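You operate a simulated robot arm through the tools that you are given. There is no shell and no other tool. Be economical: measure what you need, move in short steps, check, and stop when the job is done.

The job below is to be done with a simulated two-armed robot. You get a single attempt, and the scene is never put back.

Task
Carry crate one to the lane with both hands, roll it to the stop, raise the yellow plate.
Fine: raise the red stop first; set the crate down on the rollers 12 cm or more short of it.

It is judged by the outcome, as a careful person would: the job done as asked, and still so three seconds after it is handed in. It fails if anything else is knocked over, pushed out of place, dropped, spilled or broken.

Robot
Two 7-joint arms with two-finger parallel grippers on one trunk, on a base that drives. Base frame: it is fixed to the floor where the robot stands at the start and does not move with it; the origin is under the middle of the robot, x ahead of it, y to its left, z up. Units: m, degrees, N and s.
The left shoulder is at the start at [0.07, 0.163, 0.995], the right one opposite. With the tool pointing down near the work surface each hand reaches from about 0.38 to 0.88 m from the robot's upright axis, wherever it stands, measured 20 degrees to its own side. Places, roughly: blue lever [0.5, -0.2, 0.5]; crate two [-1.25, 0.75, 0.75]; red stop [0.8, -0.1, 0.6]; rollers of the lane [0.6, -0.3, 0.6]; yellow plate [0.8, 0.1, 0.6]. Payload 3.43 kg a hand.
The tool frame of a hand sits at the grasp point between the pads (the TCP): z along the fingers, y along the line on which they close. The tips reach 0.034 m beyond it. The gripper opens to 0.128 m. The fingers are 0.024 m wide and 0.012 m thick; the gripper's body (0.048 by 0.13 m) begins 0.096 m behind the TCP.
Orientation is that of the tool frame in the base frame, as a unit quaternion [x, y, z, w]. With the fingers straight down and closing along the base's y, the tool's x points along the base's -x, its y along +y and its z along -z.

Tools
- The arms move only by the tool arm_command. It takes "left_steps", "right_steps" or both (then of equal length, played together; a hand with none holds still); each is a list that holds one entry, the list of rows, each a list of 7 numbers: the shift along the tool's x, y, z in units of 20 mm (1.0 is 20 mm), then the turn, a rotation vector about the tool's x, y, z in units of 8 degrees (1.0 is 8 degrees), then the gripper command, from -1 (fully open) to 1 (shut), values between in proportion. In form: [[[tx, ty, tz, rx, ry, rz, jaw], ...]]. A call has 1 to 10 rows; each row shifts and turns the commanded pose from where the row before left it, along the tool's axes as they then stand. A call with a number of a shift or a turn outside -1 to 1 is refused whole. A row lasts 0.2 s, in which the tool goes at most 0.05 m and 8.6 degrees; a call with a longer step from one row to the next is refused whole, and so is a gripper value outside its range. Where a pose cannot be reached the arm comes as near as it can. A force on the tool above 90 N (or 10 N above the force at the start of the call, whichever is more), or a blocked arm, ends the call early, and 0.2 s more pass. The fingers move at their own pace (about 0.153 m/s each) and stop on an object; they squeeze with about 35 N. The grip force told is the motor's: it shows also when the fingers shut on nothing. Time passes only in rows, and 0.2 s behind the last, so rows that do not move let the fingers close. It gives the time, the measured TCP pose, the force on the tool (base axes), the opening and the grip force at its end, in the units of the frame above (readings bear some noise), with the torque about the TCP (base axes, N m) and any sound that the robot's microphone picked up.
- Cameras (640 x 400 px; columns grow to the right, rows downward): "scene" is now at [0.0856, -0.0553, 1.1881]; the picture's right is [-0.85, -0.53, 0.00], its down [-0.46, 0.74, -0.49] and it looks along [0.26, -0.41, -0.87] (base axes); focal length 214 px, centre (320, 200). "left" rides on the left gripper at [0.076, 0.011, -0.16] in its tool frame; the picture's right is [-0.15, 0.99, 0.00], its down [-0.88, -0.13, -0.46] and it looks along [-0.45, -0.07, 0.89] (tool axes); focal length 234 px, centre (320, 200). "right" rides on the right gripper at [0.076, -0.011, -0.16] in its tool frame; the picture's right is [0.15, 0.99, 0.00], its down [-0.88, 0.13, -0.46] and it looks along [-0.45, 0.07, 0.89] (tool axes); focal length 234 px, centre (320, 200). There is no depth. A picture from a camera that has moved, and an enlarged one, comes with that camera's place and axes in the base frame and with its lens.
- snapshot(camera): a new picture of that camera. The clock stands still meanwhile.
- slide_trunk(by): slides the trunk up (or, below 0, down) by that many m; the arms and the scene camera ride with it, the base frame stays. It gives what a move gives, with no picture.
- base_move(legs): drives the robot by 1 to 6 legs, each [ahead, left, turn to the left] in m, m and degrees, along the robot's own axes; the way and the turn of a leg run together, so that a leg with both is an arc; at most 1.5 m and 180 degrees a leg. The arms and the cameras ride along, it lands a little off, and it stops where it bumps. It gives what a move gives.
- turn_head(pan, tilt): turns the head with the scene camera to pan (to the left, within 86 degrees either way) and tilt (down, from -29 to 69), counted from straight ahead of the robot. It gives what a move gives.
- close_up(camera, box): a new picture of the part [left, top, right, bottom] of that camera's present view, enlarged. The clock stands still meanwhile.
- hand_in(): hands the job in; it is judged then, once.

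Work in short steps. Places have to be worked out from the pictures, the camera data and where the tool is seen: move nearer, look again, correct. Check each grasp and each placing, and mend what went wrong. You have 120 turns and 92 pictures in all, those below and enlarged ones among them. Open the grippers and draw the arms clear of the work before you hand the job in, unless the task says otherwise; then end with one line.

The tools are called after "Call:" as name(argument=value, ...) on one line, values as JSON. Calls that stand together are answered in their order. arm_command: Moves the arms, as the interface text tells. Its arguments: {"type":"object","properties":{"left_steps":{"type":"array"},"right_steps":{"type":"array"}},"required":[]} The other tools are called the same way: slide_trunk (by) slides the trunk up or down; base_move (legs) drives the base; turn_head (pan, tilt) turns the head that bears the scene camera; snapshot (camera) takes a picture; close_up (camera, box) takes an enlarged picture of a part of a camera's view; hand_in () hands the job in.

At the start:

```text
time_s: 0.0
left_tool_pos: [0.5571, 0.4741, 1.0272]
left_orientation: [0.0, 1.0, -0.001, 0.001]
left_force: [0.5, -0.5, 0.2]
left_wrist_torque: [0.02, 0.02, 0.0]
left_grip_width: 0.1278
left_grasp_force: 0.0
right_tool_pos: [0.7163, -0.0803, 1.0269]
right_orientation: [0.0, 1.0, 0.0, 0.001]
right_force: [-0.7, 0.6, -0.1]
right_wrist_torque: [0.05, 0.02, -0.01]
right_grip_width: 0.1281
right_grasp_force: 0.0
trunk travel left (down, up): [-0.475, 0.465]
robot x, y, heading: [-0.0, 0.0002, -0.0]
head pan, tilt: [-58.2, 60.8]
```

scene: 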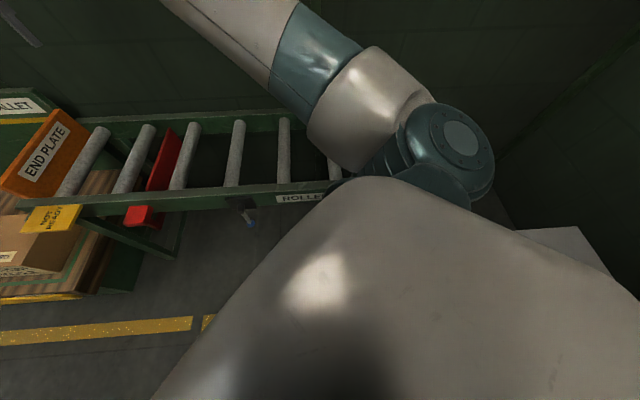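
right: 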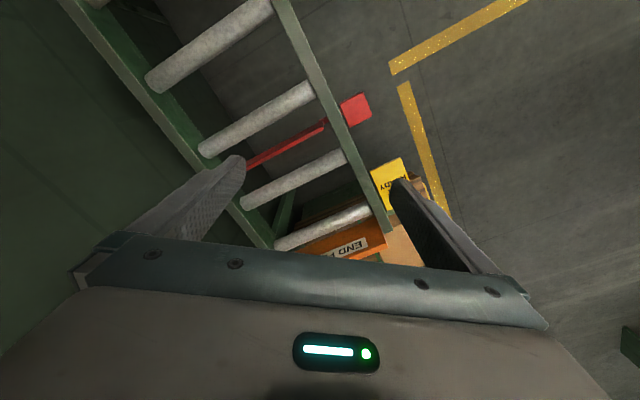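
left: 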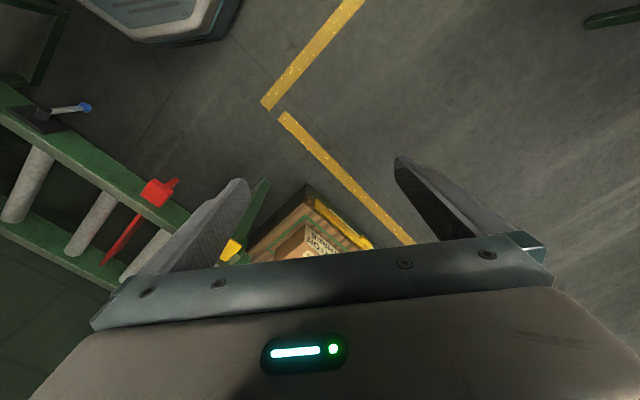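

The lane runs diagonally ahead right, with the red stop, the yellow plate and a pallet at its end. I look straight ahead and to the left for an overview.

Call:
turn_head(pan=0, tilt=40)

Call:
snapshot(camera="scene")

Call:
turn_head(pan=80, tilt=25)

Call:
snapshot(camera="scene")

```text
time_s: 1.3
left_tool_pos: [0.5568, 0.474, 1.0267]
left_orientation: [0.0, 1.0, 0.0, 0.0]
left_force: [0.3, 0.3, 0.2]
left_wrist_torque: [0.02, -0.05, 0.0]
left_grip_width: 0.1279
left_grasp_force: 0.1
right_tool_pos: [0.717, -0.0803, 1.0265]
right_orientation: [0.0, 1.0, 0.0, 0.0]
right_force: [0.2, 0.1, -0.3]
right_wrist_torque: [0.03, 0.03, -0.02]
right_grip_width: 0.128
right_grasp_force: 0.0
trunk travel left (down, up): [-0.475, 0.465]
robot x, y, heading: [0.0008, -0.0003, 0.2]
head pan, tilt: [0.0, 40.0]
```

```text
88 pictures are left
camera scene: at [0.1359, 0.0005, 1.2158], right [0.0, -1.0, 0.0], down [-0.64, 0.0, -0.77], along [0.77, 0.0, -0.64], focal length 214 px, centre (320, 200)
```

scene: 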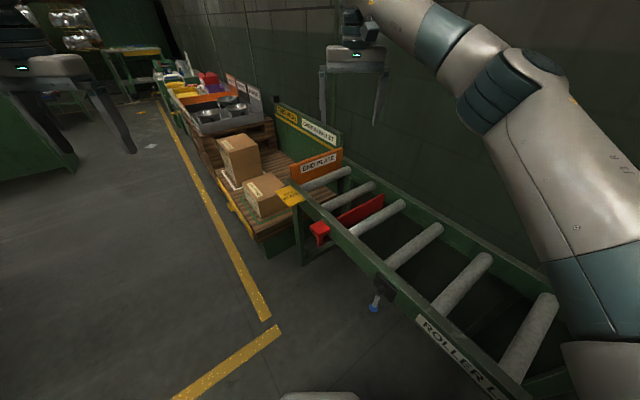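

```text
time_s: 2.8
left_tool_pos: [0.557, 0.4733, 1.0263]
left_orientation: [0.0, 1.0, 0.0, -0.001]
left_force: [0.2, 0.5, -0.1]
left_wrist_torque: [-0.02, 0.01, 0.02]
left_grip_width: 0.1275
left_grasp_force: 0.1
right_tool_pos: [0.7164, -0.0795, 1.0259]
right_orientation: [0.001, 1.0, 0.0, 0.0]
right_force: [-0.5, 0.1, -0.7]
right_wrist_torque: [-0.02, 0.0, 0.0]
right_grip_width: 0.128
right_grasp_force: 0.1
trunk travel left (down, up): [-0.475, 0.465]
robot x, y, heading: [-0.0024, 0.0014, -0.1]
head pan, tilt: [80.0, 25.0]
```

```text
87 pictures are left
camera scene: at [0.067, 0.0913, 1.2391], right [0.98, -0.17, 0.0], down [-0.07, -0.42, -0.91], along [0.16, 0.89, -0.42], focal length 214 px, centre (320, 200)
```

scene: 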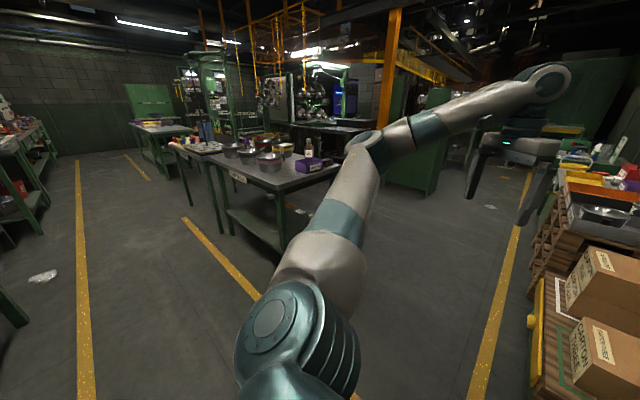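

Crates are not in view; they should be behind me. I look to the right rear too.

Call:
turn_head(pan=-86, tilt=25)

Call:
snapshot(camera="scene")

Call:
close_up(camera="left", box=[0, 80, 320, 280])

```text
time_s: 5.3
left_tool_pos: [0.5574, 0.4746, 1.027]
left_orientation: [0.001, 1.0, 0.0, 0.0]
left_force: [-0.3, -0.5, 0.2]
left_wrist_torque: [-0.03, -0.01, 0.03]
left_grip_width: 0.1281
left_grasp_force: 0.2
right_tool_pos: [0.7179, -0.0802, 1.0268]
right_orientation: [0.0, 1.0, 0.0, 0.0]
right_force: [0.3, 0.3, -0.2]
right_wrist_torque: [-0.03, -0.01, 0.02]
right_grip_width: 0.1281
right_grasp_force: 0.1
trunk travel left (down, up): [-0.475, 0.465]
robot x, y, heading: [0.0023, -0.0026, 0.1]
head pan, tilt: [-85.9, 25.0]
```

```text
86 pictures are left
camera scene: at [0.0575, -0.0913, 1.2392], right [-1.0, -0.07, 0.0], down [-0.03, 0.42, -0.91], along [0.06, -0.9, -0.42], focal length 214 px, centre (320, 200)
```

scene: 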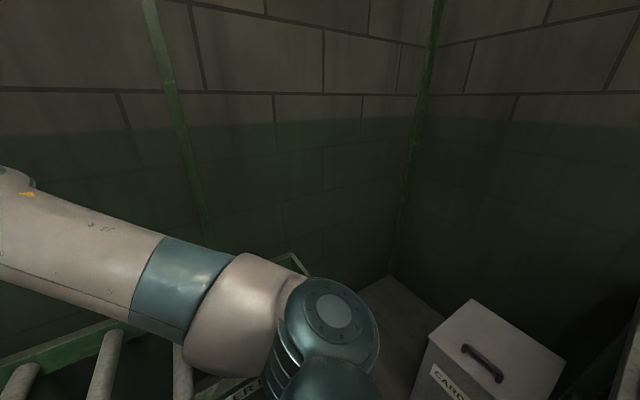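

```text
2.00 times, centred on (160, 180) of left
camera zoom: at [0.4799, 0.487, 1.1872], right [0.15, 0.99, 0.0], down [0.88, -0.13, 0.46], along [0.45, -0.07, -0.89], focal length 468 px, centre (640, 240)
```

zoom: 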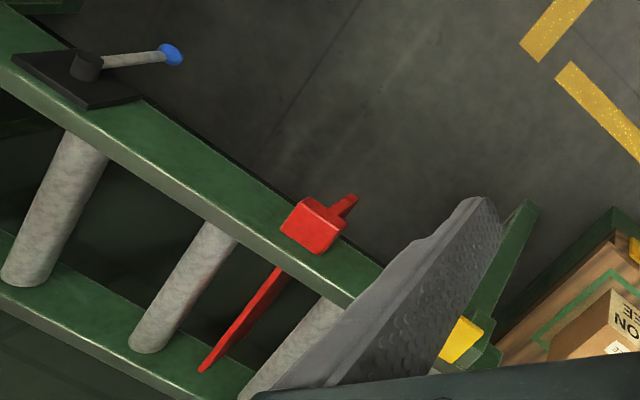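

A cabinet stands behind right. I turn left 60° and look toward the rear with the head, to find the crates.

Call:
base_move(legs=[[0, 0, 60]])

Call:
turn_head(pan=80, tilt=30)

Call:
snapshot(camera="scene")

```text
time_s: 8.4
left_tool_pos: [-0.1397, 0.718, 1.0272]
left_orientation: [-0.503, 0.864, -0.001, 0.0]
left_force: [0.4, 0.5, 0.4]
left_wrist_torque: [0.0, 0.0, 0.02]
left_grip_width: 0.1278
left_grasp_force: 0.2
right_tool_pos: [0.4229, 0.5841, 1.0289]
right_orientation: [-0.504, 0.864, 0.001, 0.0]
right_force: [-0.8, 0.6, -0.4]
right_wrist_torque: [-0.01, -0.05, -0.02]
right_grip_width: 0.1282
right_grasp_force: 0.1
trunk travel left (down, up): [-0.475, 0.465]
robot x, y, heading: [-0.0026, -0.0014, 60.5]
head pan, tilt: [-85.9, 25.0]
```

```text
time_s: 10.9
left_tool_pos: [-0.1387, 0.7189, 1.0265]
left_orientation: [-0.504, 0.864, -0.001, 0.0]
left_force: [-0.3, -0.4, -0.2]
left_wrist_torque: [-0.02, -0.01, -0.02]
left_grip_width: 0.128
left_grasp_force: 0.0
right_tool_pos: [0.4228, 0.5852, 1.0268]
right_orientation: [-0.504, 0.864, 0.0, 0.0]
right_force: [-0.5, 0.1, -0.3]
right_wrist_torque: [0.01, -0.04, 0.06]
right_grip_width: 0.128
right_grasp_force: 0.0
trunk travel left (down, up): [-0.475, 0.465]
robot x, y, heading: [0.0011, 0.0018, 60.6]
head pan, tilt: [80.0, 30.0]
```

```text
84 pictures are left
camera scene: at [-0.0445, 0.1019, 1.2312], right [0.64, 0.77, 0.0], down [0.39, -0.32, -0.87], along [-0.67, 0.55, -0.5], focal length 214 px, centre (320, 200)
```

scene: 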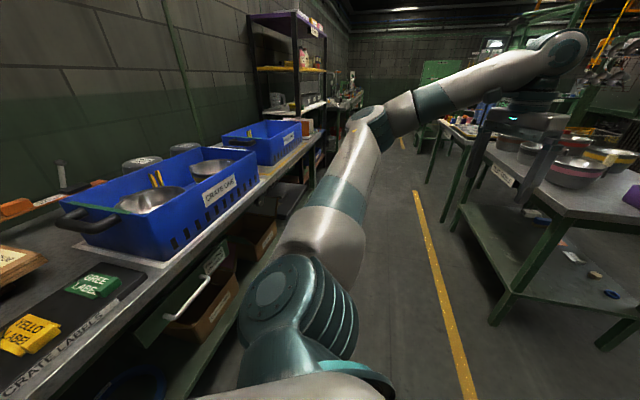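

Crate one stands on the bench behind (front face near x≈-0.88, y from about -0.1 to 0.4) with bowls inside and black end handles. I raise the trunk for clearance and turn to face it.

Call:
slide_trunk(by=0.15)

Call:
base_move(legs=[[0, 0, 119.5]])

Call:
turn_head(pan=0, tilt=50)

Call:
snapshot(camera="scene")

Call:
snapshot(camera="left")

Call:
snapshot(camera="right")

```text
time_s: 12.7
left_tool_pos: [-0.1392, 0.7182, 1.1763]
left_orientation: [-0.504, 0.864, 0.0, 0.0]
left_force: [0.1, -0.4, 0.5]
left_wrist_torque: [0.02, 0.01, 0.0]
left_grip_width: 0.128
left_grasp_force: 0.1
right_tool_pos: [0.423, 0.5849, 1.1756]
right_orientation: [-0.504, 0.864, 0.0, 0.0]
right_force: [0.2, -0.8, -0.2]
right_wrist_torque: [0.0, -0.01, 0.02]
right_grip_width: 0.1278
right_grasp_force: 0.0
trunk travel left (down, up): [-0.625, 0.315]
robot x, y, heading: [-0.0035, -0.0028, 60.4]
head pan, tilt: [80.0, 30.0]
```

```text
time_s: 18.1
left_tool_pos: [-0.5537, -0.4786, 1.1768]
left_orientation: [1.0, 0.005, 0.0, 0.001]
left_force: [0.7, -0.1, -0.7]
left_wrist_torque: [0.0, -0.02, 0.0]
left_grip_width: 0.1281
left_grasp_force: 0.1
right_tool_pos: [-0.7181, 0.0727, 1.1768]
right_orientation: [1.0, 0.005, 0.0, 0.0]
right_force: [-0.4, -0.2, 0.1]
right_wrist_torque: [0.0, 0.0, 0.01]
right_grip_width: 0.128
right_grasp_force: 0.0
trunk travel left (down, up): [-0.625, 0.315]
robot x, y, heading: [0.003, 0.0022, -179.5]
head pan, tilt: [80.0, 30.0]
```

```text
time_s: 19.6
left_tool_pos: [-0.5523, -0.4808, 1.1775]
left_orientation: [1.0, 0.006, 0.0, 0.0]
left_force: [0.4, -0.2, 0.5]
left_wrist_torque: [0.04, -0.02, 0.02]
left_grip_width: 0.1281
left_grasp_force: 0.1
right_tool_pos: [-0.7177, 0.0726, 1.1772]
right_orientation: [1.0, 0.005, 0.0, 0.0]
right_force: [-0.2, 0.5, 0.8]
right_wrist_torque: [0.01, 0.0, 0.02]
right_grip_width: 0.1281
right_grasp_force: 0.0
trunk travel left (down, up): [-0.625, 0.315]
robot x, y, heading: [-0.0002, -0.0026, -179.6]
head pan, tilt: [0.0, 50.0]
```

```text
83 pictures are left
camera scene: at [-0.1268, -0.001, 1.3517], right [-0.01, 1.0, 0.0], down [0.77, 0.01, -0.64], along [-0.64, -0.01, -0.77], focal length 214 px, centre (320, 200)
```

scene: 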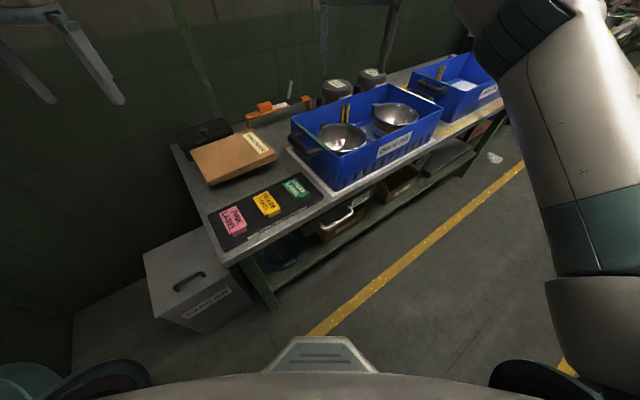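

```text
82 pictures are left
camera left: at [-0.4776, -0.4895, 1.3372], right [-0.14, -0.99, 0.0], down [-0.88, 0.12, 0.46], along [-0.45, 0.06, -0.89], focal length 234 px, centre (320, 200)
```

left: 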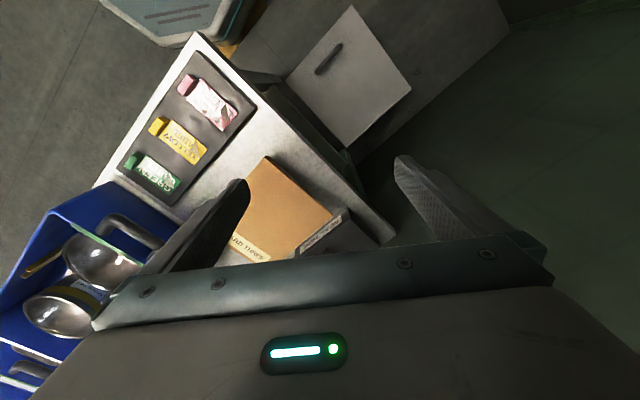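

```text
81 pictures are left
camera right: at [-0.6424, 0.085, 1.3379], right [0.16, -0.99, 0.0], down [-0.88, -0.14, 0.46], along [-0.45, -0.07, -0.89], focal length 234 px, centre (320, 200)
```

right: 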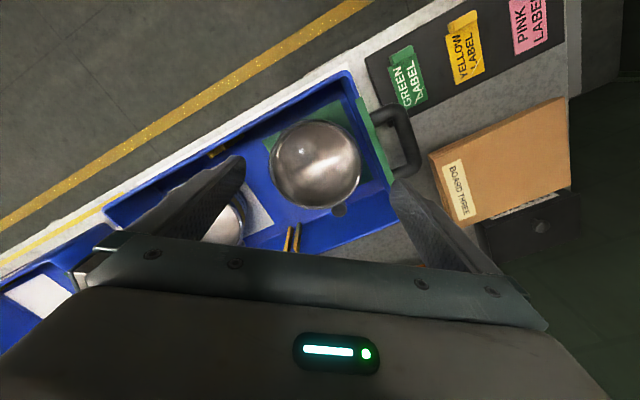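

Crate one is clearly in view, at an angle. I enlarge both views to get accurate positions of its handles and rim.

Call:
close_up(camera="scene", box=[270, 60, 450, 200])

Call:
close_up(camera="right", box=[80, 50, 460, 290])

```text
2.86 times, centred on (360, 130) of scene
camera zoom: at [-0.1268, -0.001, 1.3517], right [-0.01, 1.0, 0.0], down [0.77, 0.01, -0.64], along [-0.64, -0.01, -0.77], focal length 613 px, centre (206, 400)
```

zoom: 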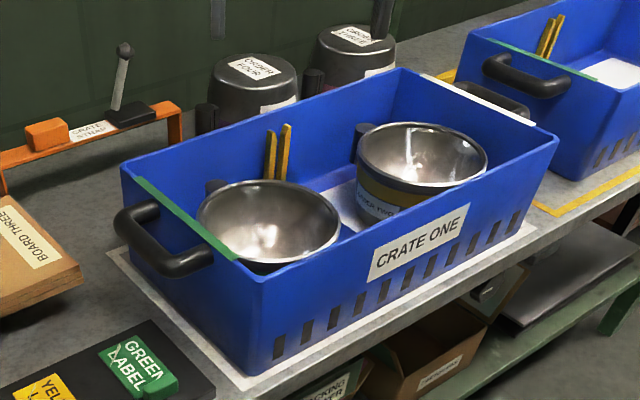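

```text
1.67 times, centred on (270, 170) of right
camera zoom: at [-0.6424, 0.085, 1.3379], right [0.16, -0.99, 0.0], down [-0.88, -0.14, 0.46], along [-0.45, -0.07, -0.89], focal length 390 px, centre (403, 250)
```

zoom: 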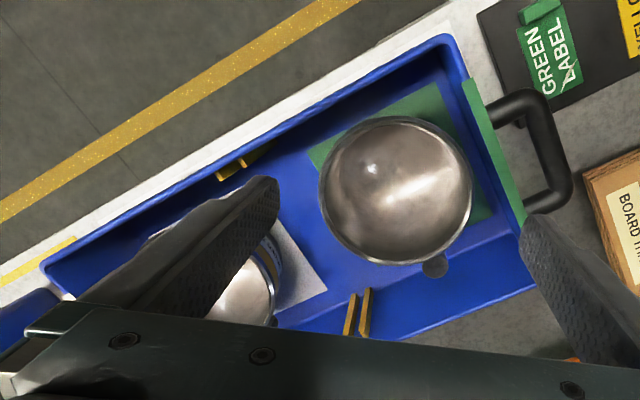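

Working it out: crate one's rim is ~0.51 × 0.28 m at z≈0.94, centre ≈(-0.90, 0.175), long axis along (-0.575, 0.818), with handles ~5 cm beyond each end. I first spread the hands to about ±0.37 m lateral, 0.57 ahead, before driving up squarely.

Call:
arm_command(left_steps=[[[0, -0.5, 0, 0, 0, 0, -1], [0, -0.5, 0, 0, 0, 0, -1], [0, -0.5, 0, 0, 0, 0, -1], [0, -0.5, 0, 0, 0, 0, -1], [0, -0.5, 0, 0, 0, 0, -1], [0, -0.5, 0, 0, 0, 0, -1], [0, -0.5, 0, 0, 0, 0, -1], [0, -0.5, 0, 0, 0, 0, -1], [0, -0.5, 0, 0, 0, 0, -1], [0, -0.5, 0, 0, 0, 0, -1]]], right_steps=[[[0.75, -1, 0, 0, 0, 0, -1], [0.75, -1, 0, 0, 0, 0, -1], [0.75, -1, 0, 0, 0, 0, -1], [0.75, -1, 0, 0, 0, 0, -1], [0.75, -1, 0, 0, 0, 0, -1], [0.75, -1, 0, 0, 0, 0, -1], [0.75, -1, 0, 0, 0, 0, -1], [0.75, -1, 0, 0, 0, 0, -1], [0.75, -1, 0, 0, 0, 0, -1], [0.75, -1, 0, 0, 0, 0, -1]]])

Call:
arm_command(right_steps=[[[0, -1, 0, 0, 0, 0, -1], [0, -1, 0, 0, 0, 0, -1], [0, -1, 0, 0, 0, 0, -1], [0, -1, 0, 0, 0, 0, -1], [0, -0.5, 0, 0, 0, 0, -1]]])

Call:
base_move(legs=[[0.2, -0.506, 0], [0, 0, 35], [0.194, -0.136, 0]])

Call:
turn_head(pan=0, tilt=60)

Call:
snapshot(camera="scene")

```text
time_s: 21.8
left_tool_pos: [-0.5529, -0.3784, 1.1762]
left_orientation: [1.0, 0.005, 0.0, 0.001]
left_force: [-0.3, 0.7, -0.6]
left_wrist_torque: [-0.01, 0.04, 0.02]
left_grip_width: 0.128
left_grasp_force: 0.0
right_tool_pos: [-0.5685, 0.2744, 1.1777]
right_orientation: [1.0, 0.006, 0.0, 0.0]
right_force: [-0.2, -0.9, 0.5]
right_wrist_torque: [-0.04, 0.02, -0.01]
right_grip_width: 0.1281
right_grasp_force: 0.0
trunk travel left (down, up): [-0.625, 0.315]
robot x, y, heading: [-0.0001, -0.0028, -179.2]
head pan, tilt: [0.0, 50.0]
```

```text
time_s: 23.0
left_tool_pos: [-0.5526, -0.3811, 1.1756]
left_orientation: [1.0, 0.005, 0.001, 0.0]
left_force: [-0.2, 0.3, -0.6]
left_wrist_torque: [0.03, 0.02, -0.02]
left_grip_width: 0.128
left_grasp_force: 0.2
right_tool_pos: [-0.5701, 0.3649, 1.1772]
right_orientation: [1.0, 0.004, 0.001, 0.0]
right_force: [0.5, -0.3, -0.4]
right_wrist_torque: [0.0, -0.01, -0.02]
right_grip_width: 0.1279
right_grasp_force: 0.1
trunk travel left (down, up): [-0.625, 0.315]
robot x, y, heading: [0.0023, 0.0008, -179.5]
head pan, tilt: [0.0, 50.0]
```

```text
time_s: 29.2
left_tool_pos: [-0.6763, -0.128, 1.1767]
left_orientation: [0.952, 0.305, 0.0, 0.001]
left_force: [0.5, 0.2, -0.1]
left_wrist_torque: [0.0, -0.05, 0.02]
left_grip_width: 0.1279
left_grasp_force: 0.1
right_tool_pos: [-1.1163, 0.4719, 1.1775]
right_orientation: [0.952, 0.306, 0.0, 0.0]
right_force: [-1.1, 0.3, 0.6]
right_wrist_torque: [0.01, -0.03, 0.05]
right_grip_width: 0.1281
right_grasp_force: 0.0
trunk travel left (down, up): [-0.625, 0.315]
robot x, y, heading: [-0.44, 0.5037, -144.1]
head pan, tilt: [0.0, 50.0]
```

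```text
time_s: 29.9
left_tool_pos: [-0.6755, -0.1275, 1.1761]
left_orientation: [0.952, 0.306, 0.0, 0.0]
left_force: [0.7, 0.0, 0.4]
left_wrist_torque: [0.07, 0.01, 0.01]
left_grip_width: 0.128
left_grasp_force: 0.0
right_tool_pos: [-1.1179, 0.4706, 1.1763]
right_orientation: [0.952, 0.305, 0.0, 0.0]
right_force: [-0.2, -1.2, -0.3]
right_wrist_torque: [-0.03, 0.0, 0.01]
right_grip_width: 0.1277
right_grasp_force: 0.1
trunk travel left (down, up): [-0.625, 0.315]
robot x, y, heading: [-0.4429, 0.4988, -144.4]
head pan, tilt: [0.0, 60.0]
```

```text
78 pictures are left
camera scene: at [-0.5356, 0.4335, 1.3391], right [-0.58, 0.81, 0.0], down [0.7, 0.5, -0.5], along [-0.41, -0.29, -0.87], focal length 214 px, centre (320, 200)
```

scene: 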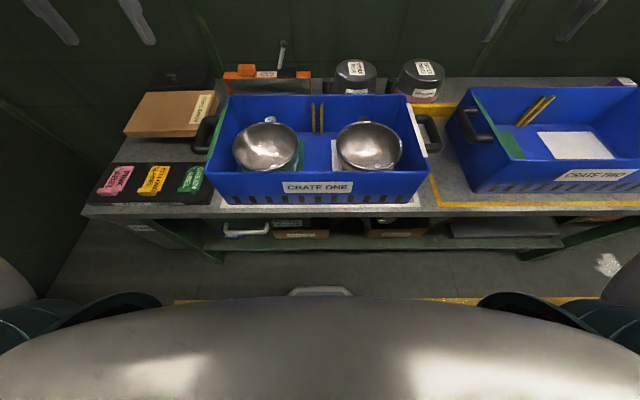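

The robot is square to crate one, but the stop must be raised first. I back off and go over to the lane (which I estimate runs at ~33°), facing it squarely at about -57°.

Call:
base_move(legs=[[-0.3, 0, 0], [0, 0, 87.4], [0.55, 0.303, 0]])

Call:
snapshot(camera="scene")

```text
time_s: 38.8
left_tool_pos: [0.972, 0.1135, 1.1767]
left_orientation: [0.479, 0.878, 0.0, 0.0]
left_force: [0.3, 0.5, 0.6]
left_wrist_torque: [-0.01, -0.01, 0.01]
left_grip_width: 0.128
left_grasp_force: 0.0
right_tool_pos: [0.3528, -0.2985, 1.1769]
right_orientation: [0.479, 0.878, 0.001, 0.0]
right_force: [-0.4, -0.6, -0.4]
right_wrist_torque: [0.01, 0.0, -0.01]
right_grip_width: 0.1281
right_grasp_force: 0.1
trunk travel left (down, up): [-0.625, 0.315]
robot x, y, heading: [0.3562, 0.3764, -57.3]
head pan, tilt: [0.0, 60.0]
```

```text
77 pictures are left
camera scene: at [0.4199, 0.2806, 1.3391], right [-0.84, -0.54, 0.0], down [-0.47, 0.73, -0.5], along [0.27, -0.42, -0.87], focal length 214 px, centre (320, 200)
```

scene: 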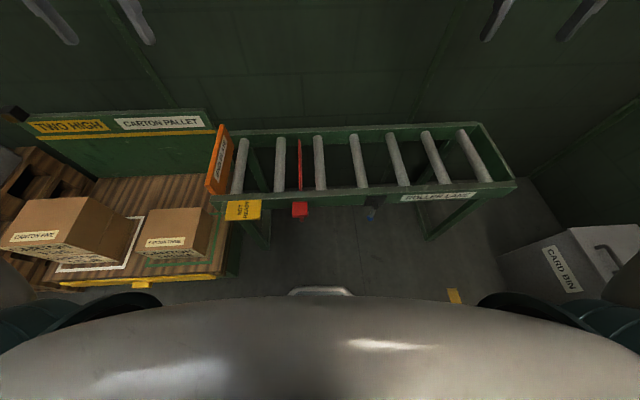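

Good view of the lane: entry at the right, stop ~3rd gap, plate at the end. I zoom to understand the stop, the lever and the plate mechanisms.

Call:
close_up(camera="scene", box=[200, 110, 400, 260])

Call:
snapshot(camera="left")

Call:
snapshot(camera="right")

```text
2.67 times, centred on (300, 185) of scene
camera zoom: at [0.4199, 0.2806, 1.3391], right [-0.84, -0.54, 0.0], down [-0.47, 0.73, -0.5], along [0.27, -0.42, -0.87], focal length 572 px, centre (373, 240)
```

zoom: 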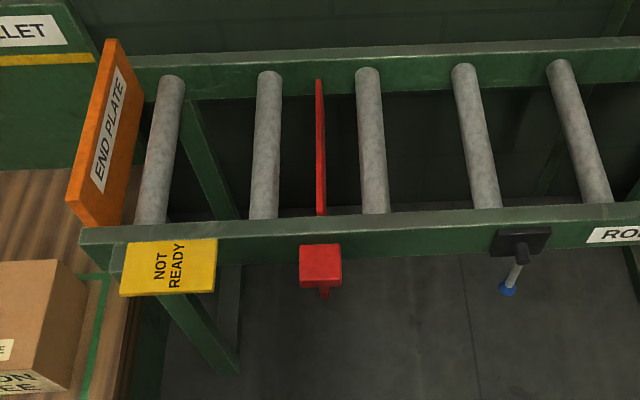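

```text
75 pictures are left
camera left: at [0.9394, 0.184, 1.3372], right [0.91, 0.41, 0.0], down [0.37, -0.81, 0.46], along [0.19, -0.41, -0.89], focal length 234 px, centre (320, 200)
```

left: 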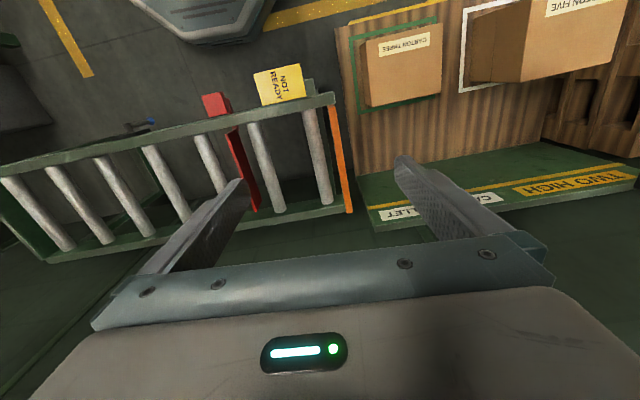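

```text
74 pictures are left
camera right: at [0.3017, -0.2408, 1.3381], right [0.75, 0.66, 0.0], down [0.59, -0.67, 0.46], along [0.3, -0.34, -0.89], focal length 234 px, centre (320, 200)
```

right: 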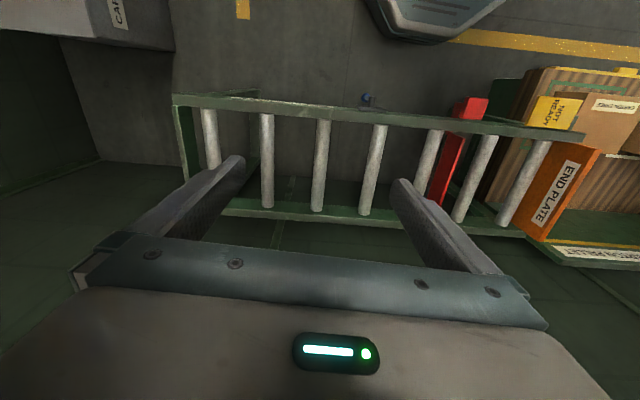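

The stop is a thin blade between rollers with a red block outside the near rail, at about (0.683, 0.007, 0.63). I square up to the lane (36°), shift right, bring the left hand over the block and lower the trunk.

Call:
base_move(legs=[[0, -0.12, 3.4]])

Call:
arm_command(left_steps=[[[0.3, -1, 0, 0, 0, 0, -0.2], [0.3, -1, 0, 0, 0, 0, -0.2], [0.3, -1, 0, 0, 0, 0, -0.2], [0.3, -1, 0, 0, 0, 0, -0.2], [0.3, -1, 0, 0, 0, 0, -0.2], [0.3, -1, 0, 0, 0, 0, -0.2], [0.3, -1, 0, 0, 0, 0, -0.2], [0.3, -1, 0, 0, 0, 0, -0.2], [0.3, -1, 0, 0, 0, 0, -0.2], [0.3, -1, 0, 0, 0, 0, -0.2]]])

Call:
slide_trunk(by=-0.3)

Call:
snapshot(camera="left")

Call:
snapshot(camera="scene")

```text
time_s: 40.0
left_tool_pos: [0.8881, 0.0807, 1.1766]
left_orientation: [0.453, 0.892, 0.0, 0.0]
left_force: [0.4, -0.3, 0.3]
left_wrist_torque: [0.01, 0.01, 0.03]
left_grip_width: 0.128
left_grasp_force: 0.0
right_tool_pos: [0.2944, -0.3662, 1.1766]
right_orientation: [0.453, 0.892, 0.001, 0.0]
right_force: [-0.1, -0.9, -0.2]
right_wrist_torque: [0.0, 0.03, -0.01]
right_grip_width: 0.128
right_grasp_force: 0.0
trunk travel left (down, up): [-0.625, 0.315]
robot x, y, heading: [0.2559, 0.3115, -54.1]
head pan, tilt: [0.0, 60.0]
```

```text
time_s: 42.2
left_tool_pos: [0.6895, 0.0116, 1.1769]
left_orientation: [0.452, 0.892, 0.0, 0.0]
left_force: [-0.3, -1.1, -0.7]
left_wrist_torque: [0.03, -0.01, 0.0]
left_grip_width: 0.0769
left_grasp_force: 0.1
right_tool_pos: [0.2913, -0.3668, 1.177]
right_orientation: [0.452, 0.892, 0.0, 0.0]
right_force: [-0.5, -0.4, 0.8]
right_wrist_torque: [0.02, -0.03, 0.03]
right_grip_width: 0.1281
right_grasp_force: 0.1
trunk travel left (down, up): [-0.625, 0.315]
robot x, y, heading: [0.2549, 0.311, -53.9]
head pan, tilt: [0.0, 60.0]
```

```text
time_s: 45.2
left_tool_pos: [0.6918, 0.0121, 0.8775]
left_orientation: [0.453, 0.892, 0.0, 0.001]
left_force: [-0.5, 0.2, 0.0]
left_wrist_torque: [0.0, 0.0, -0.02]
left_grip_width: 0.0768
left_grasp_force: 0.0
right_tool_pos: [0.2925, -0.3663, 0.8774]
right_orientation: [0.452, 0.892, 0.001, 0.0]
right_force: [0.4, 0.2, 0.1]
right_wrist_torque: [0.01, -0.01, 0.02]
right_grip_width: 0.128
right_grasp_force: 0.0
trunk travel left (down, up): [-0.325, 0.615]
robot x, y, heading: [0.2555, 0.3091, -53.9]
head pan, tilt: [0.0, 60.0]
```

```text
73 pictures are left
camera left: at [0.6533, 0.0814, 1.0376], right [0.88, 0.47, 0.0], down [0.42, -0.79, 0.46], along [0.21, -0.4, -0.89], focal length 234 px, centre (320, 200)
```

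left: 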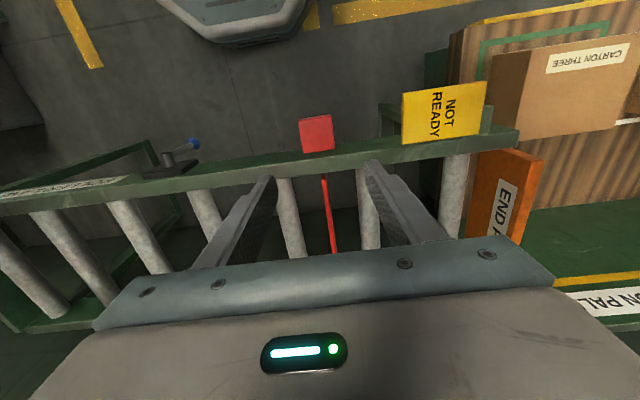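

```text
72 pictures are left
camera scene: at [0.3254, 0.216, 1.0392], right [-0.81, -0.59, 0.0], down [-0.51, 0.7, -0.5], along [0.3, -0.4, -0.87], focal length 214 px, centre (320, 200)
```

scene: 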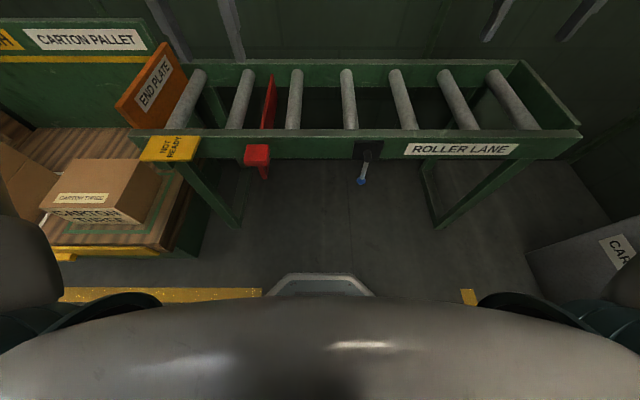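

The lane is now squared; the block is at about (0.682, 0.008, 0.625), a cm to the right of the hand. I take an enlarged look at the stop, lever and plate from this lower viewpoint.

Call:
close_up(camera="scene", box=[110, 60, 390, 210])

```text
2.29 times, centred on (250, 135) of scene
camera zoom: at [0.3254, 0.216, 1.0392], right [-0.81, -0.59, 0.0], down [-0.51, 0.7, -0.5], along [0.3, -0.4, -0.87], focal length 490 px, centre (480, 349)
```

zoom: 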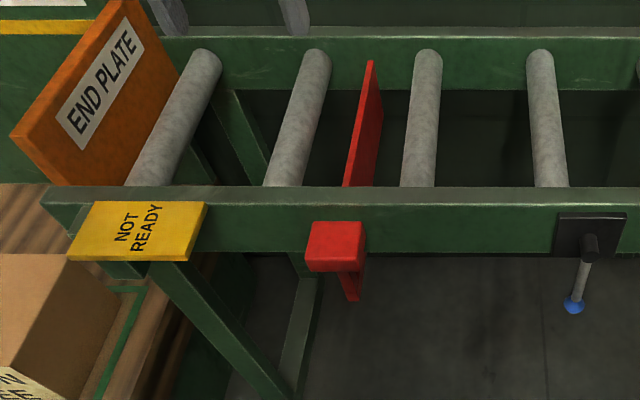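

The block is ~6 cm wide on a vertical stem: it lifts straight up. I descend the left hand over it, fingers straddling along the lane, and check before the last bit.

Call:
arm_command(left_steps=[[[0.3, -0.5, 0.5, 0, 0, 0, -0.6], [0, 0, 1, 0, 0, 0, -0.6], [0, 0, 1, 0, 0, 0, -0.6], [0, 0, 1, 0, 0, 0, -0.6], [0, 0, 1, 0, 0, 0, -0.6], [0, 0, 1, 0, 0, 0, -0.6], [0, 0, 1, 0, 0, 0, -0.6], [0, 0, 1, 0, 0, 0, -0.6], [0, 0, 1, 0, 0, 0, -0.6], [0, 0, 1, 0, 0, 0, -0.6]]])

Call:
snapshot(camera="left")

Call:
close_up(camera="scene", box=[160, 80, 380, 220])

```text
time_s: 47.4
left_tool_pos: [0.6785, 0.0113, 0.6871]
left_orientation: [0.452, 0.892, -0.001, 0.0]
left_force: [-0.3, 0.0, -0.2]
left_wrist_torque: [-0.01, 0.01, -0.04]
left_grip_width: 0.1023
left_grasp_force: 0.1
right_tool_pos: [0.2921, -0.3663, 0.8767]
right_orientation: [0.453, 0.892, 0.0, -0.001]
right_force: [-0.3, 0.1, 0.2]
right_wrist_torque: [0.03, -0.01, -0.01]
right_grip_width: 0.1278
right_grasp_force: 0.0
trunk travel left (down, up): [-0.325, 0.615]
robot x, y, heading: [0.2573, 0.3093, -53.8]
head pan, tilt: [0.0, 60.0]
```

```text
70 pictures are left
camera left: at [0.6418, 0.08, 0.8472], right [0.88, 0.47, 0.0], down [0.42, -0.79, 0.46], along [0.21, -0.4, -0.89], focal length 234 px, centre (320, 200)
```

left: 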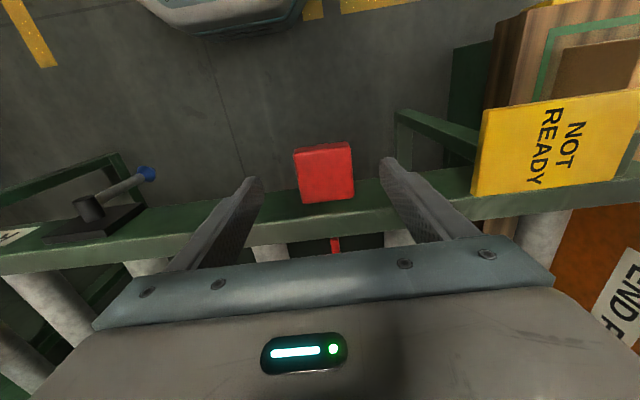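

```text
2.86 times, centred on (270, 150) of scene
camera zoom: at [0.3257, 0.2158, 1.0391], right [-0.81, -0.59, 0.0], down [-0.51, 0.7, -0.5], along [0.29, -0.4, -0.87], focal length 613 px, centre (463, 343)
```

zoom: 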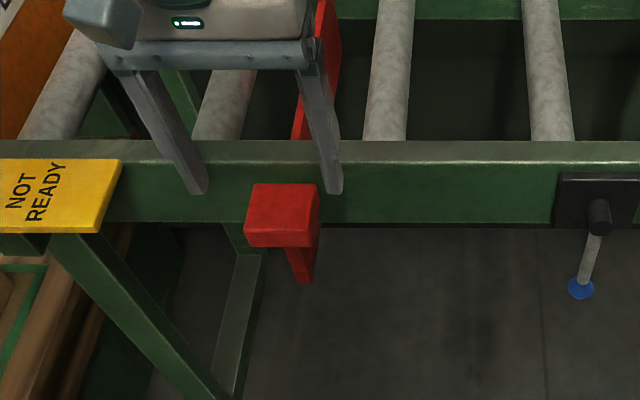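

The block lies centred between the fingers and the rail face (n≈0.427) is clear of them. I descend 7 cm and close.

Call:
arm_command(left_steps=[[[-0.1, 0.1, 1, 0, 0, 0, -0.6], [0, 0, 1, 0, 0, 0, -0.6], [0, 0, 1, 0, 0, 0, -0.6], [0, 0, 0.5, 0, 0, 0, -0.6], [0, 0, 0, 0, 0, 0, 1], [0, 0, 0, 0, 0, 0, 1], [0, 0, 0, 0, 0, 0, 1]]])

Call:
close_up(camera="scene", box=[160, 80, 380, 220])

```text
time_s: 49.0
left_tool_pos: [0.6819, 0.0125, 0.6161]
left_orientation: [0.452, 0.892, 0.0, 0.0]
left_force: [9.5, 5.7, -1.9]
left_wrist_torque: [-0.09, -0.77, -0.62]
left_grip_width: 0.0596
left_grasp_force: 45.3
right_tool_pos: [0.2941, -0.366, 0.8774]
right_orientation: [0.453, 0.892, 0.0, 0.0]
right_force: [0.4, 0.2, -0.7]
right_wrist_torque: [-0.01, 0.02, 0.01]
right_grip_width: 0.1279
right_grasp_force: 0.0
trunk travel left (down, up): [-0.325, 0.615]
robot x, y, heading: [0.2583, 0.3101, -53.8]
head pan, tilt: [0.0, 60.0]
```

```text
2.86 times, centred on (270, 150) of scene
camera zoom: at [0.3262, 0.2163, 1.039], right [-0.81, -0.59, 0.0], down [-0.51, 0.7, -0.5], along [0.29, -0.4, -0.87], focal length 613 px, centre (463, 343)
```

zoom: 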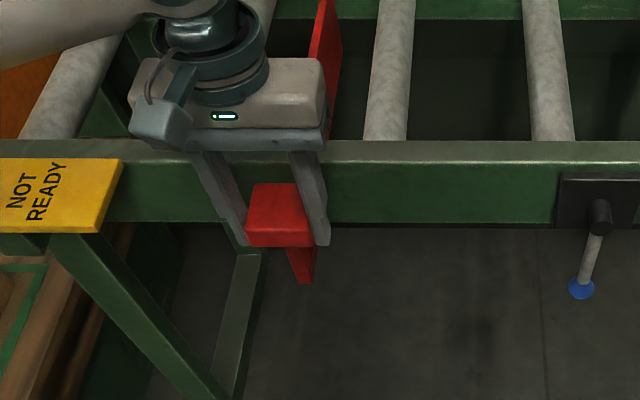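

The block is gripped (59.6 mm) with a small side load; I ease sideways and lift gently 5 cm.

Call:
arm_command(left_steps=[[[0, 0.15, 0, 0, 0, 0, 1], [0, 0, -0.5, 0, 0, 0, 1], [0, 0, -0.5, 0, 0, 0, 1], [0, 0, -0.5, 0, 0, 0, 1], [0, 0, -0.5, 0, 0, 0, 1], [0, 0, -0.5, 0, 0, 0, 1]]])

Call:
close_up(camera="scene", box=[160, 80, 380, 220])

```text
time_s: 50.4
left_tool_pos: [0.6817, 0.0108, 0.6667]
left_orientation: [0.453, 0.891, 0.0, -0.001]
left_force: [-15.3, -17.1, -7.0]
left_wrist_torque: [0.04, 0.59, -0.53]
left_grip_width: 0.0598
left_grasp_force: 44.5
right_tool_pos: [0.2908, -0.3678, 0.8764]
right_orientation: [0.452, 0.892, 0.0, 0.001]
right_force: [-0.4, -1.0, -0.5]
right_wrist_torque: [-0.01, -0.01, -0.01]
right_grip_width: 0.1281
right_grasp_force: 0.0
trunk travel left (down, up): [-0.325, 0.615]
robot x, y, heading: [0.2528, 0.3113, -53.8]
head pan, tilt: [0.0, 60.0]
```

```text
2.86 times, centred on (270, 150) of scene
camera zoom: at [0.3246, 0.2141, 1.039], right [-0.81, -0.59, 0.0], down [-0.51, 0.7, -0.5], along [0.3, -0.4, -0.87], focal length 613 px, centre (463, 343)
```

zoom: 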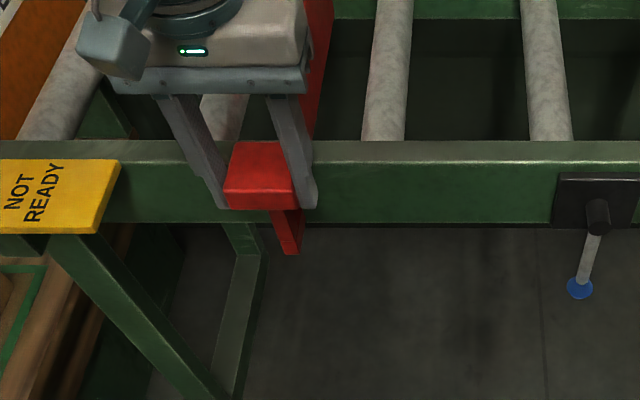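

The stop rises with the hand. I continue upward in small rows until it meets its limit.

Call:
arm_command(left_steps=[[[0, -0.1, -0.5, 0, 0, 0, 1], [0, 0, -0.5, 0, 0, 0, 1], [0, 0, -0.5, 0, 0, 0, 1], [0, 0, -0.5, 0, 0, 0, 1]]])

Call:
close_up(camera="scene", box=[160, 60, 380, 200])

```text
time_s: 51.4
left_tool_pos: [0.6815, 0.011, 0.7048]
left_orientation: [0.452, 0.892, 0.0, -0.001]
left_force: [-14.8, -8.2, -33.5]
left_wrist_torque: [-0.34, 0.23, -0.64]
left_grip_width: 0.0597
left_grasp_force: 44.8
right_tool_pos: [0.2937, -0.3674, 0.8762]
right_orientation: [0.452, 0.892, 0.0, -0.001]
right_force: [0.8, 0.2, -0.8]
right_wrist_torque: [-0.02, 0.0, 0.01]
right_grip_width: 0.1282
right_grasp_force: 0.1
trunk travel left (down, up): [-0.325, 0.615]
robot x, y, heading: [0.2592, 0.3125, -53.8]
head pan, tilt: [0.0, 60.0]
```

```text
2.86 times, centred on (270, 130) of scene
camera zoom: at [0.3262, 0.2141, 1.0388], right [-0.81, -0.59, 0.0], down [-0.51, 0.7, -0.5], along [0.29, -0.4, -0.87], focal length 613 px, centre (463, 400)
```

zoom: 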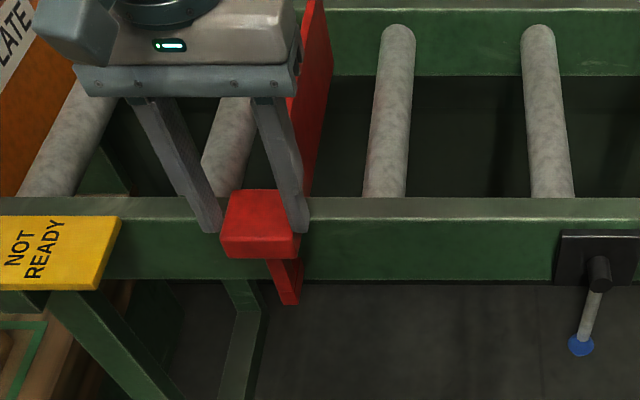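

The block stopped at about 5.5 cm up (33 N resisting, fingers slipping): that is its top. I ease down slightly, open and check that it stays up.

Call:
arm_command(left_steps=[[[0, 0, 0.4, 0, 0, 0, 1], [0, 0, 0, 0, 0, 0, 0.3], [0, 0, 0, 0, 0, 0, -0.4], [0, 0, 0, 0, 0, 0, -0.6], [0, 0, 0, 0, 0, 0, -0.6]]])

Call:
close_up(camera="scene", box=[160, 60, 380, 200])

```text
time_s: 52.6
left_tool_pos: [0.6823, 0.0109, 0.6999]
left_orientation: [0.451, 0.892, 0.0, 0.001]
left_force: [-0.4, -0.5, -0.1]
left_wrist_torque: [-0.01, 0.01, -0.02]
left_grip_width: 0.1024
left_grasp_force: 0.0
right_tool_pos: [0.2923, -0.3657, 0.8768]
right_orientation: [0.452, 0.892, 0.0, 0.0]
right_force: [0.4, -0.3, -0.2]
right_wrist_torque: [-0.03, -0.01, 0.01]
right_grip_width: 0.128
right_grasp_force: 0.0
trunk travel left (down, up): [-0.325, 0.615]
robot x, y, heading: [0.2571, 0.3074, -53.9]
head pan, tilt: [0.0, 60.0]
```

```text
2.86 times, centred on (270, 130) of scene
camera zoom: at [0.3255, 0.2159, 1.0391], right [-0.81, -0.59, 0.0], down [-0.51, 0.7, -0.5], along [0.3, -0.4, -0.87], focal length 613 px, centre (463, 400)
```

zoom: 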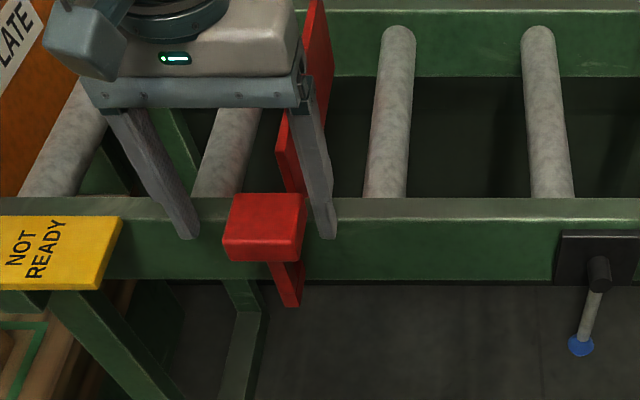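

The stop stays up. I lift the left hand clear and look at the blade and the lane again for placement geometry.

Call:
arm_command(left_steps=[[[0, 0, -1, 0, 0, 0, -0.6], [0, 0, -1, 0, 0, 0, -0.6], [0, 0, -1, 0, 0, 0, -0.6], [0, 0, -1, 0, 0, 0, -0.6], [0, 0, -1, 0, 0, 0, -0.6], [0, 0, -1, 0, 0, 0, -0.6], [0, 0, -1, 0, 0, 0, -0.6], [0.2, 1, -1, 0, 0, 0, -0.6], [0, 1, -1, 0, 0, 0, -0.6], [0, 1, 0, 0, 0, 0, -0.6]]])

Call:
snapshot(camera="scene")

Call:
snapshot(camera="left")

Call:
snapshot(camera="right")

```text
time_s: 54.8
left_tool_pos: [0.7291, 0.0508, 0.8802]
left_orientation: [0.452, 0.892, 0.0, 0.0]
left_force: [-0.5, -0.3, 1.0]
left_wrist_torque: [0.0, 0.02, 0.02]
left_grip_width: 0.1022
left_grasp_force: 0.0
right_tool_pos: [0.2922, -0.3654, 0.8779]
right_orientation: [0.453, 0.892, 0.0, 0.0]
right_force: [0.2, -1.5, -0.7]
right_wrist_torque: [-0.01, 0.0, 0.0]
right_grip_width: 0.128
right_grasp_force: 0.0
trunk travel left (down, up): [-0.325, 0.615]
robot x, y, heading: [0.2585, 0.3084, -53.9]
head pan, tilt: [0.0, 60.0]
```

```text
64 pictures are left
camera scene: at [0.3259, 0.2163, 1.0391], right [-0.81, -0.59, 0.0], down [-0.51, 0.7, -0.5], along [0.29, -0.4, -0.87], focal length 214 px, centre (320, 200)
```

scene: 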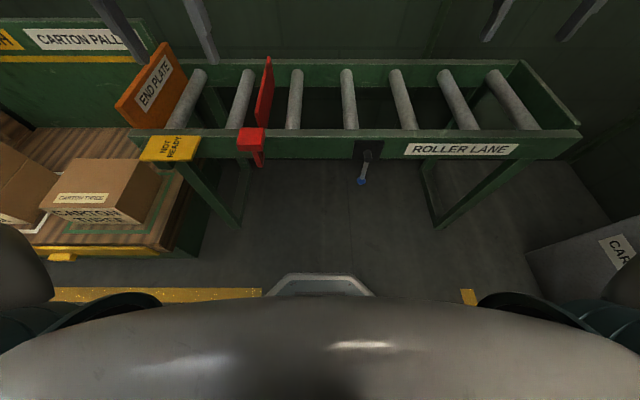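

```text
63 pictures are left
camera left: at [0.6919, 0.1203, 1.0398], right [0.88, 0.47, 0.0], down [0.42, -0.79, 0.46], along [0.21, -0.4, -0.89], focal length 234 px, centre (320, 200)
```

left: 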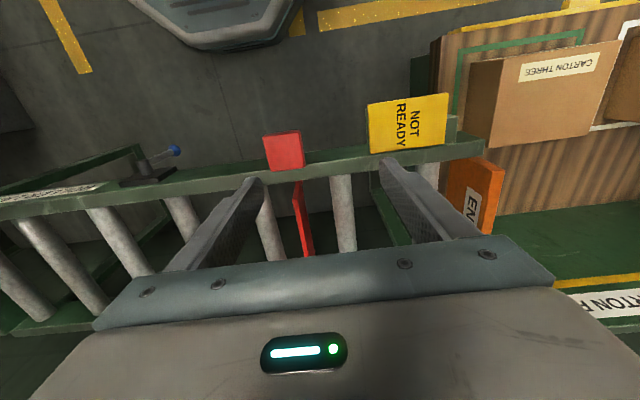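

```text
62 pictures are left
camera right: at [0.2391, -0.3111, 1.0384], right [0.71, 0.7, 0.0], down [0.63, -0.63, 0.46], along [0.32, -0.32, -0.89], focal length 234 px, centre (320, 200)
```

right: 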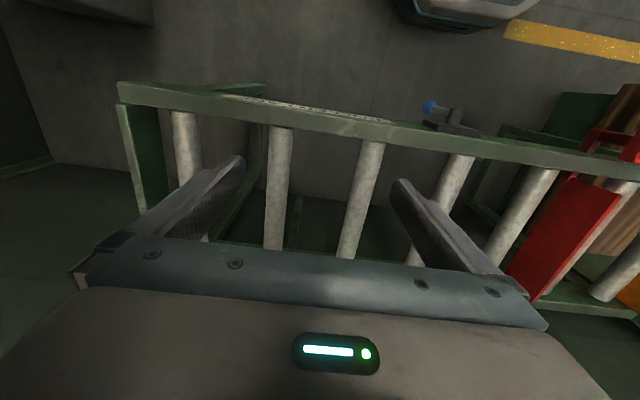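

The blade stands clearly above the rollers. Lane: gap between rails ≈0.30 m, centre ~0.72 m ahead, stop at s≈0.557. Now I bring the left hand back to a spread stance, raise the trunk and return to crate one.

Call:
slide_trunk(by=0.3)

Call:
arm_command(left_steps=[[[-0.45, 0.9, 0, 0, 0, 0, 0], [-0.45, 0.9, 0, 0, 0, 0, 0], [-0.45, 0.9, 0, 0, 0, 0, 0], [-0.45, 0.9, 0, 0, 0, 0, 0], [-0.45, 0.9, 0, 0, 0, 0, 0], [-0.45, 0.9, 0, 0, 0, 0, 0], [-0.45, 0.9, 0, 0, 0, 0, 0], [-0.45, 0.8, 0, 0, 0, 0, 0]]], right_steps=[[[0, 0, 0, 0, 0, 0, 0], [0, 0, 0, 0, 0, 0, 0], [0, 0, 0, 0, 0, 0, 0], [0, 0, 0, 0, 0, 0, 0], [0, 0, 0, 0, 0, 0, 0], [0, 0, 0, 0, 0, 0, 0], [0, 0, 0, 0, 0, 0, 0], [0, 0, 0, 0, 0, 0, 0]]])

Call:
base_move(legs=[[-0.55, 0, 0], [0, 0, -90.5], [0.455, -0.01, 0]])

Call:
close_up(camera="scene", box=[180, 60, 460, 235])

Call:
snapshot(camera="left")

Call:
snapshot(camera="right")

```text
time_s: 57.8
left_tool_pos: [0.7282, 0.051, 1.1788]
left_orientation: [0.452, 0.892, 0.0, 0.0]
left_force: [0.4, 0.0, 0.3]
left_wrist_torque: [-0.01, -0.01, 0.0]
left_grip_width: 0.1022
left_grasp_force: 0.0
right_tool_pos: [0.2921, -0.3666, 1.1769]
right_orientation: [0.453, 0.892, -0.001, 0.0]
right_force: [0.2, 0.2, -0.3]
right_wrist_torque: [0.0, 0.0, -0.03]
right_grip_width: 0.1277
right_grasp_force: 0.0
trunk travel left (down, up): [-0.625, 0.315]
robot x, y, heading: [0.2542, 0.3072, -53.7]
head pan, tilt: [0.0, 60.0]
```

```text
time_s: 59.6
left_tool_pos: [0.8859, 0.0767, 1.178]
left_orientation: [0.453, 0.892, -0.001, 0.0]
left_force: [0.0, -0.3, -0.1]
left_wrist_torque: [-0.03, 0.02, -0.01]
left_grip_width: 0.064
left_grasp_force: 0.0
right_tool_pos: [0.2931, -0.3666, 1.1779]
right_orientation: [0.453, 0.891, 0.0, 0.0]
right_force: [-0.1, -0.3, -0.4]
right_wrist_torque: [-0.01, -0.01, 0.01]
right_grip_width: 0.0639
right_grasp_force: 0.0
trunk travel left (down, up): [-0.625, 0.315]
robot x, y, heading: [0.2546, 0.3076, -53.8]
head pan, tilt: [0.0, 60.0]
```

```text
time_s: 69.0
left_tool_pos: [-0.6832, -0.1274, 1.1794]
left_orientation: [0.951, 0.308, 0.0, 0.001]
left_force: [0.8, -0.2, 1.1]
left_wrist_torque: [0.04, 0.02, -0.02]
left_grip_width: 0.0645
left_grasp_force: 0.1
right_tool_pos: [-1.1237, 0.467, 1.1764]
right_orientation: [0.952, 0.307, 0.0, 0.001]
right_force: [-0.5, 0.3, -0.7]
right_wrist_torque: [-0.02, -0.01, -0.03]
right_grip_width: 0.064
right_grasp_force: 0.1
trunk travel left (down, up): [-0.625, 0.315]
robot x, y, heading: [-0.4457, 0.5002, -144.5]
head pan, tilt: [0.0, 60.0]
```

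```text
2.29 times, centred on (320, 148) of scene
camera zoom: at [-0.5411, 0.4322, 1.3391], right [-0.59, 0.81, 0.0], down [0.7, 0.51, -0.5], along [-0.41, -0.29, -0.87], focal length 490 px, centre (320, 320)
```

zoom: 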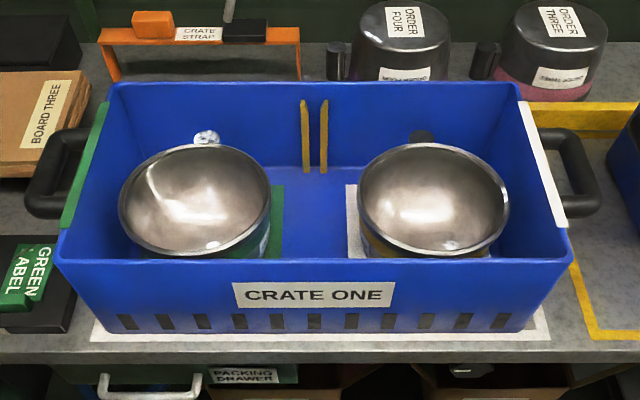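

```text
60 pictures are left
camera left: at [-0.617, -0.0913, 1.3397], right [0.46, -0.89, 0.0], down [-0.79, -0.41, 0.46], along [-0.4, -0.21, -0.89], focal length 234 px, centre (320, 200)
```

left: 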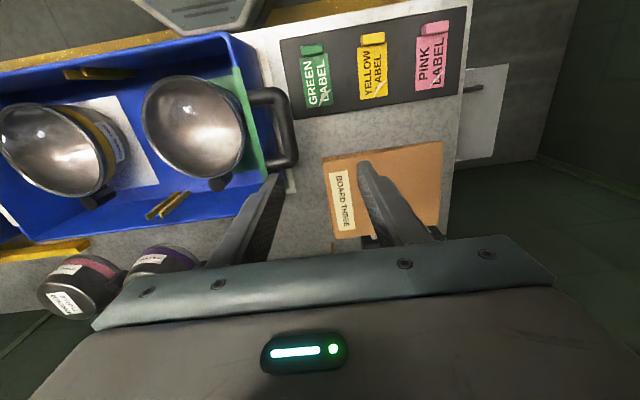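

```text
59 pictures are left
camera right: at [-1.0681, 0.5215, 1.3382], right [0.7, -0.72, 0.0], down [-0.64, -0.62, 0.46], along [-0.33, -0.32, -0.89], focal length 234 px, centre (320, 200)
```

right: 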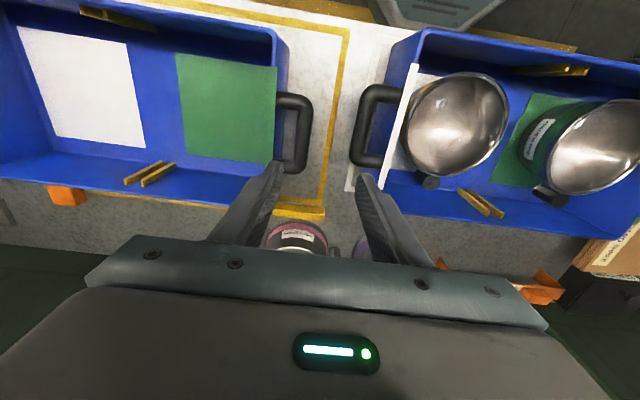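

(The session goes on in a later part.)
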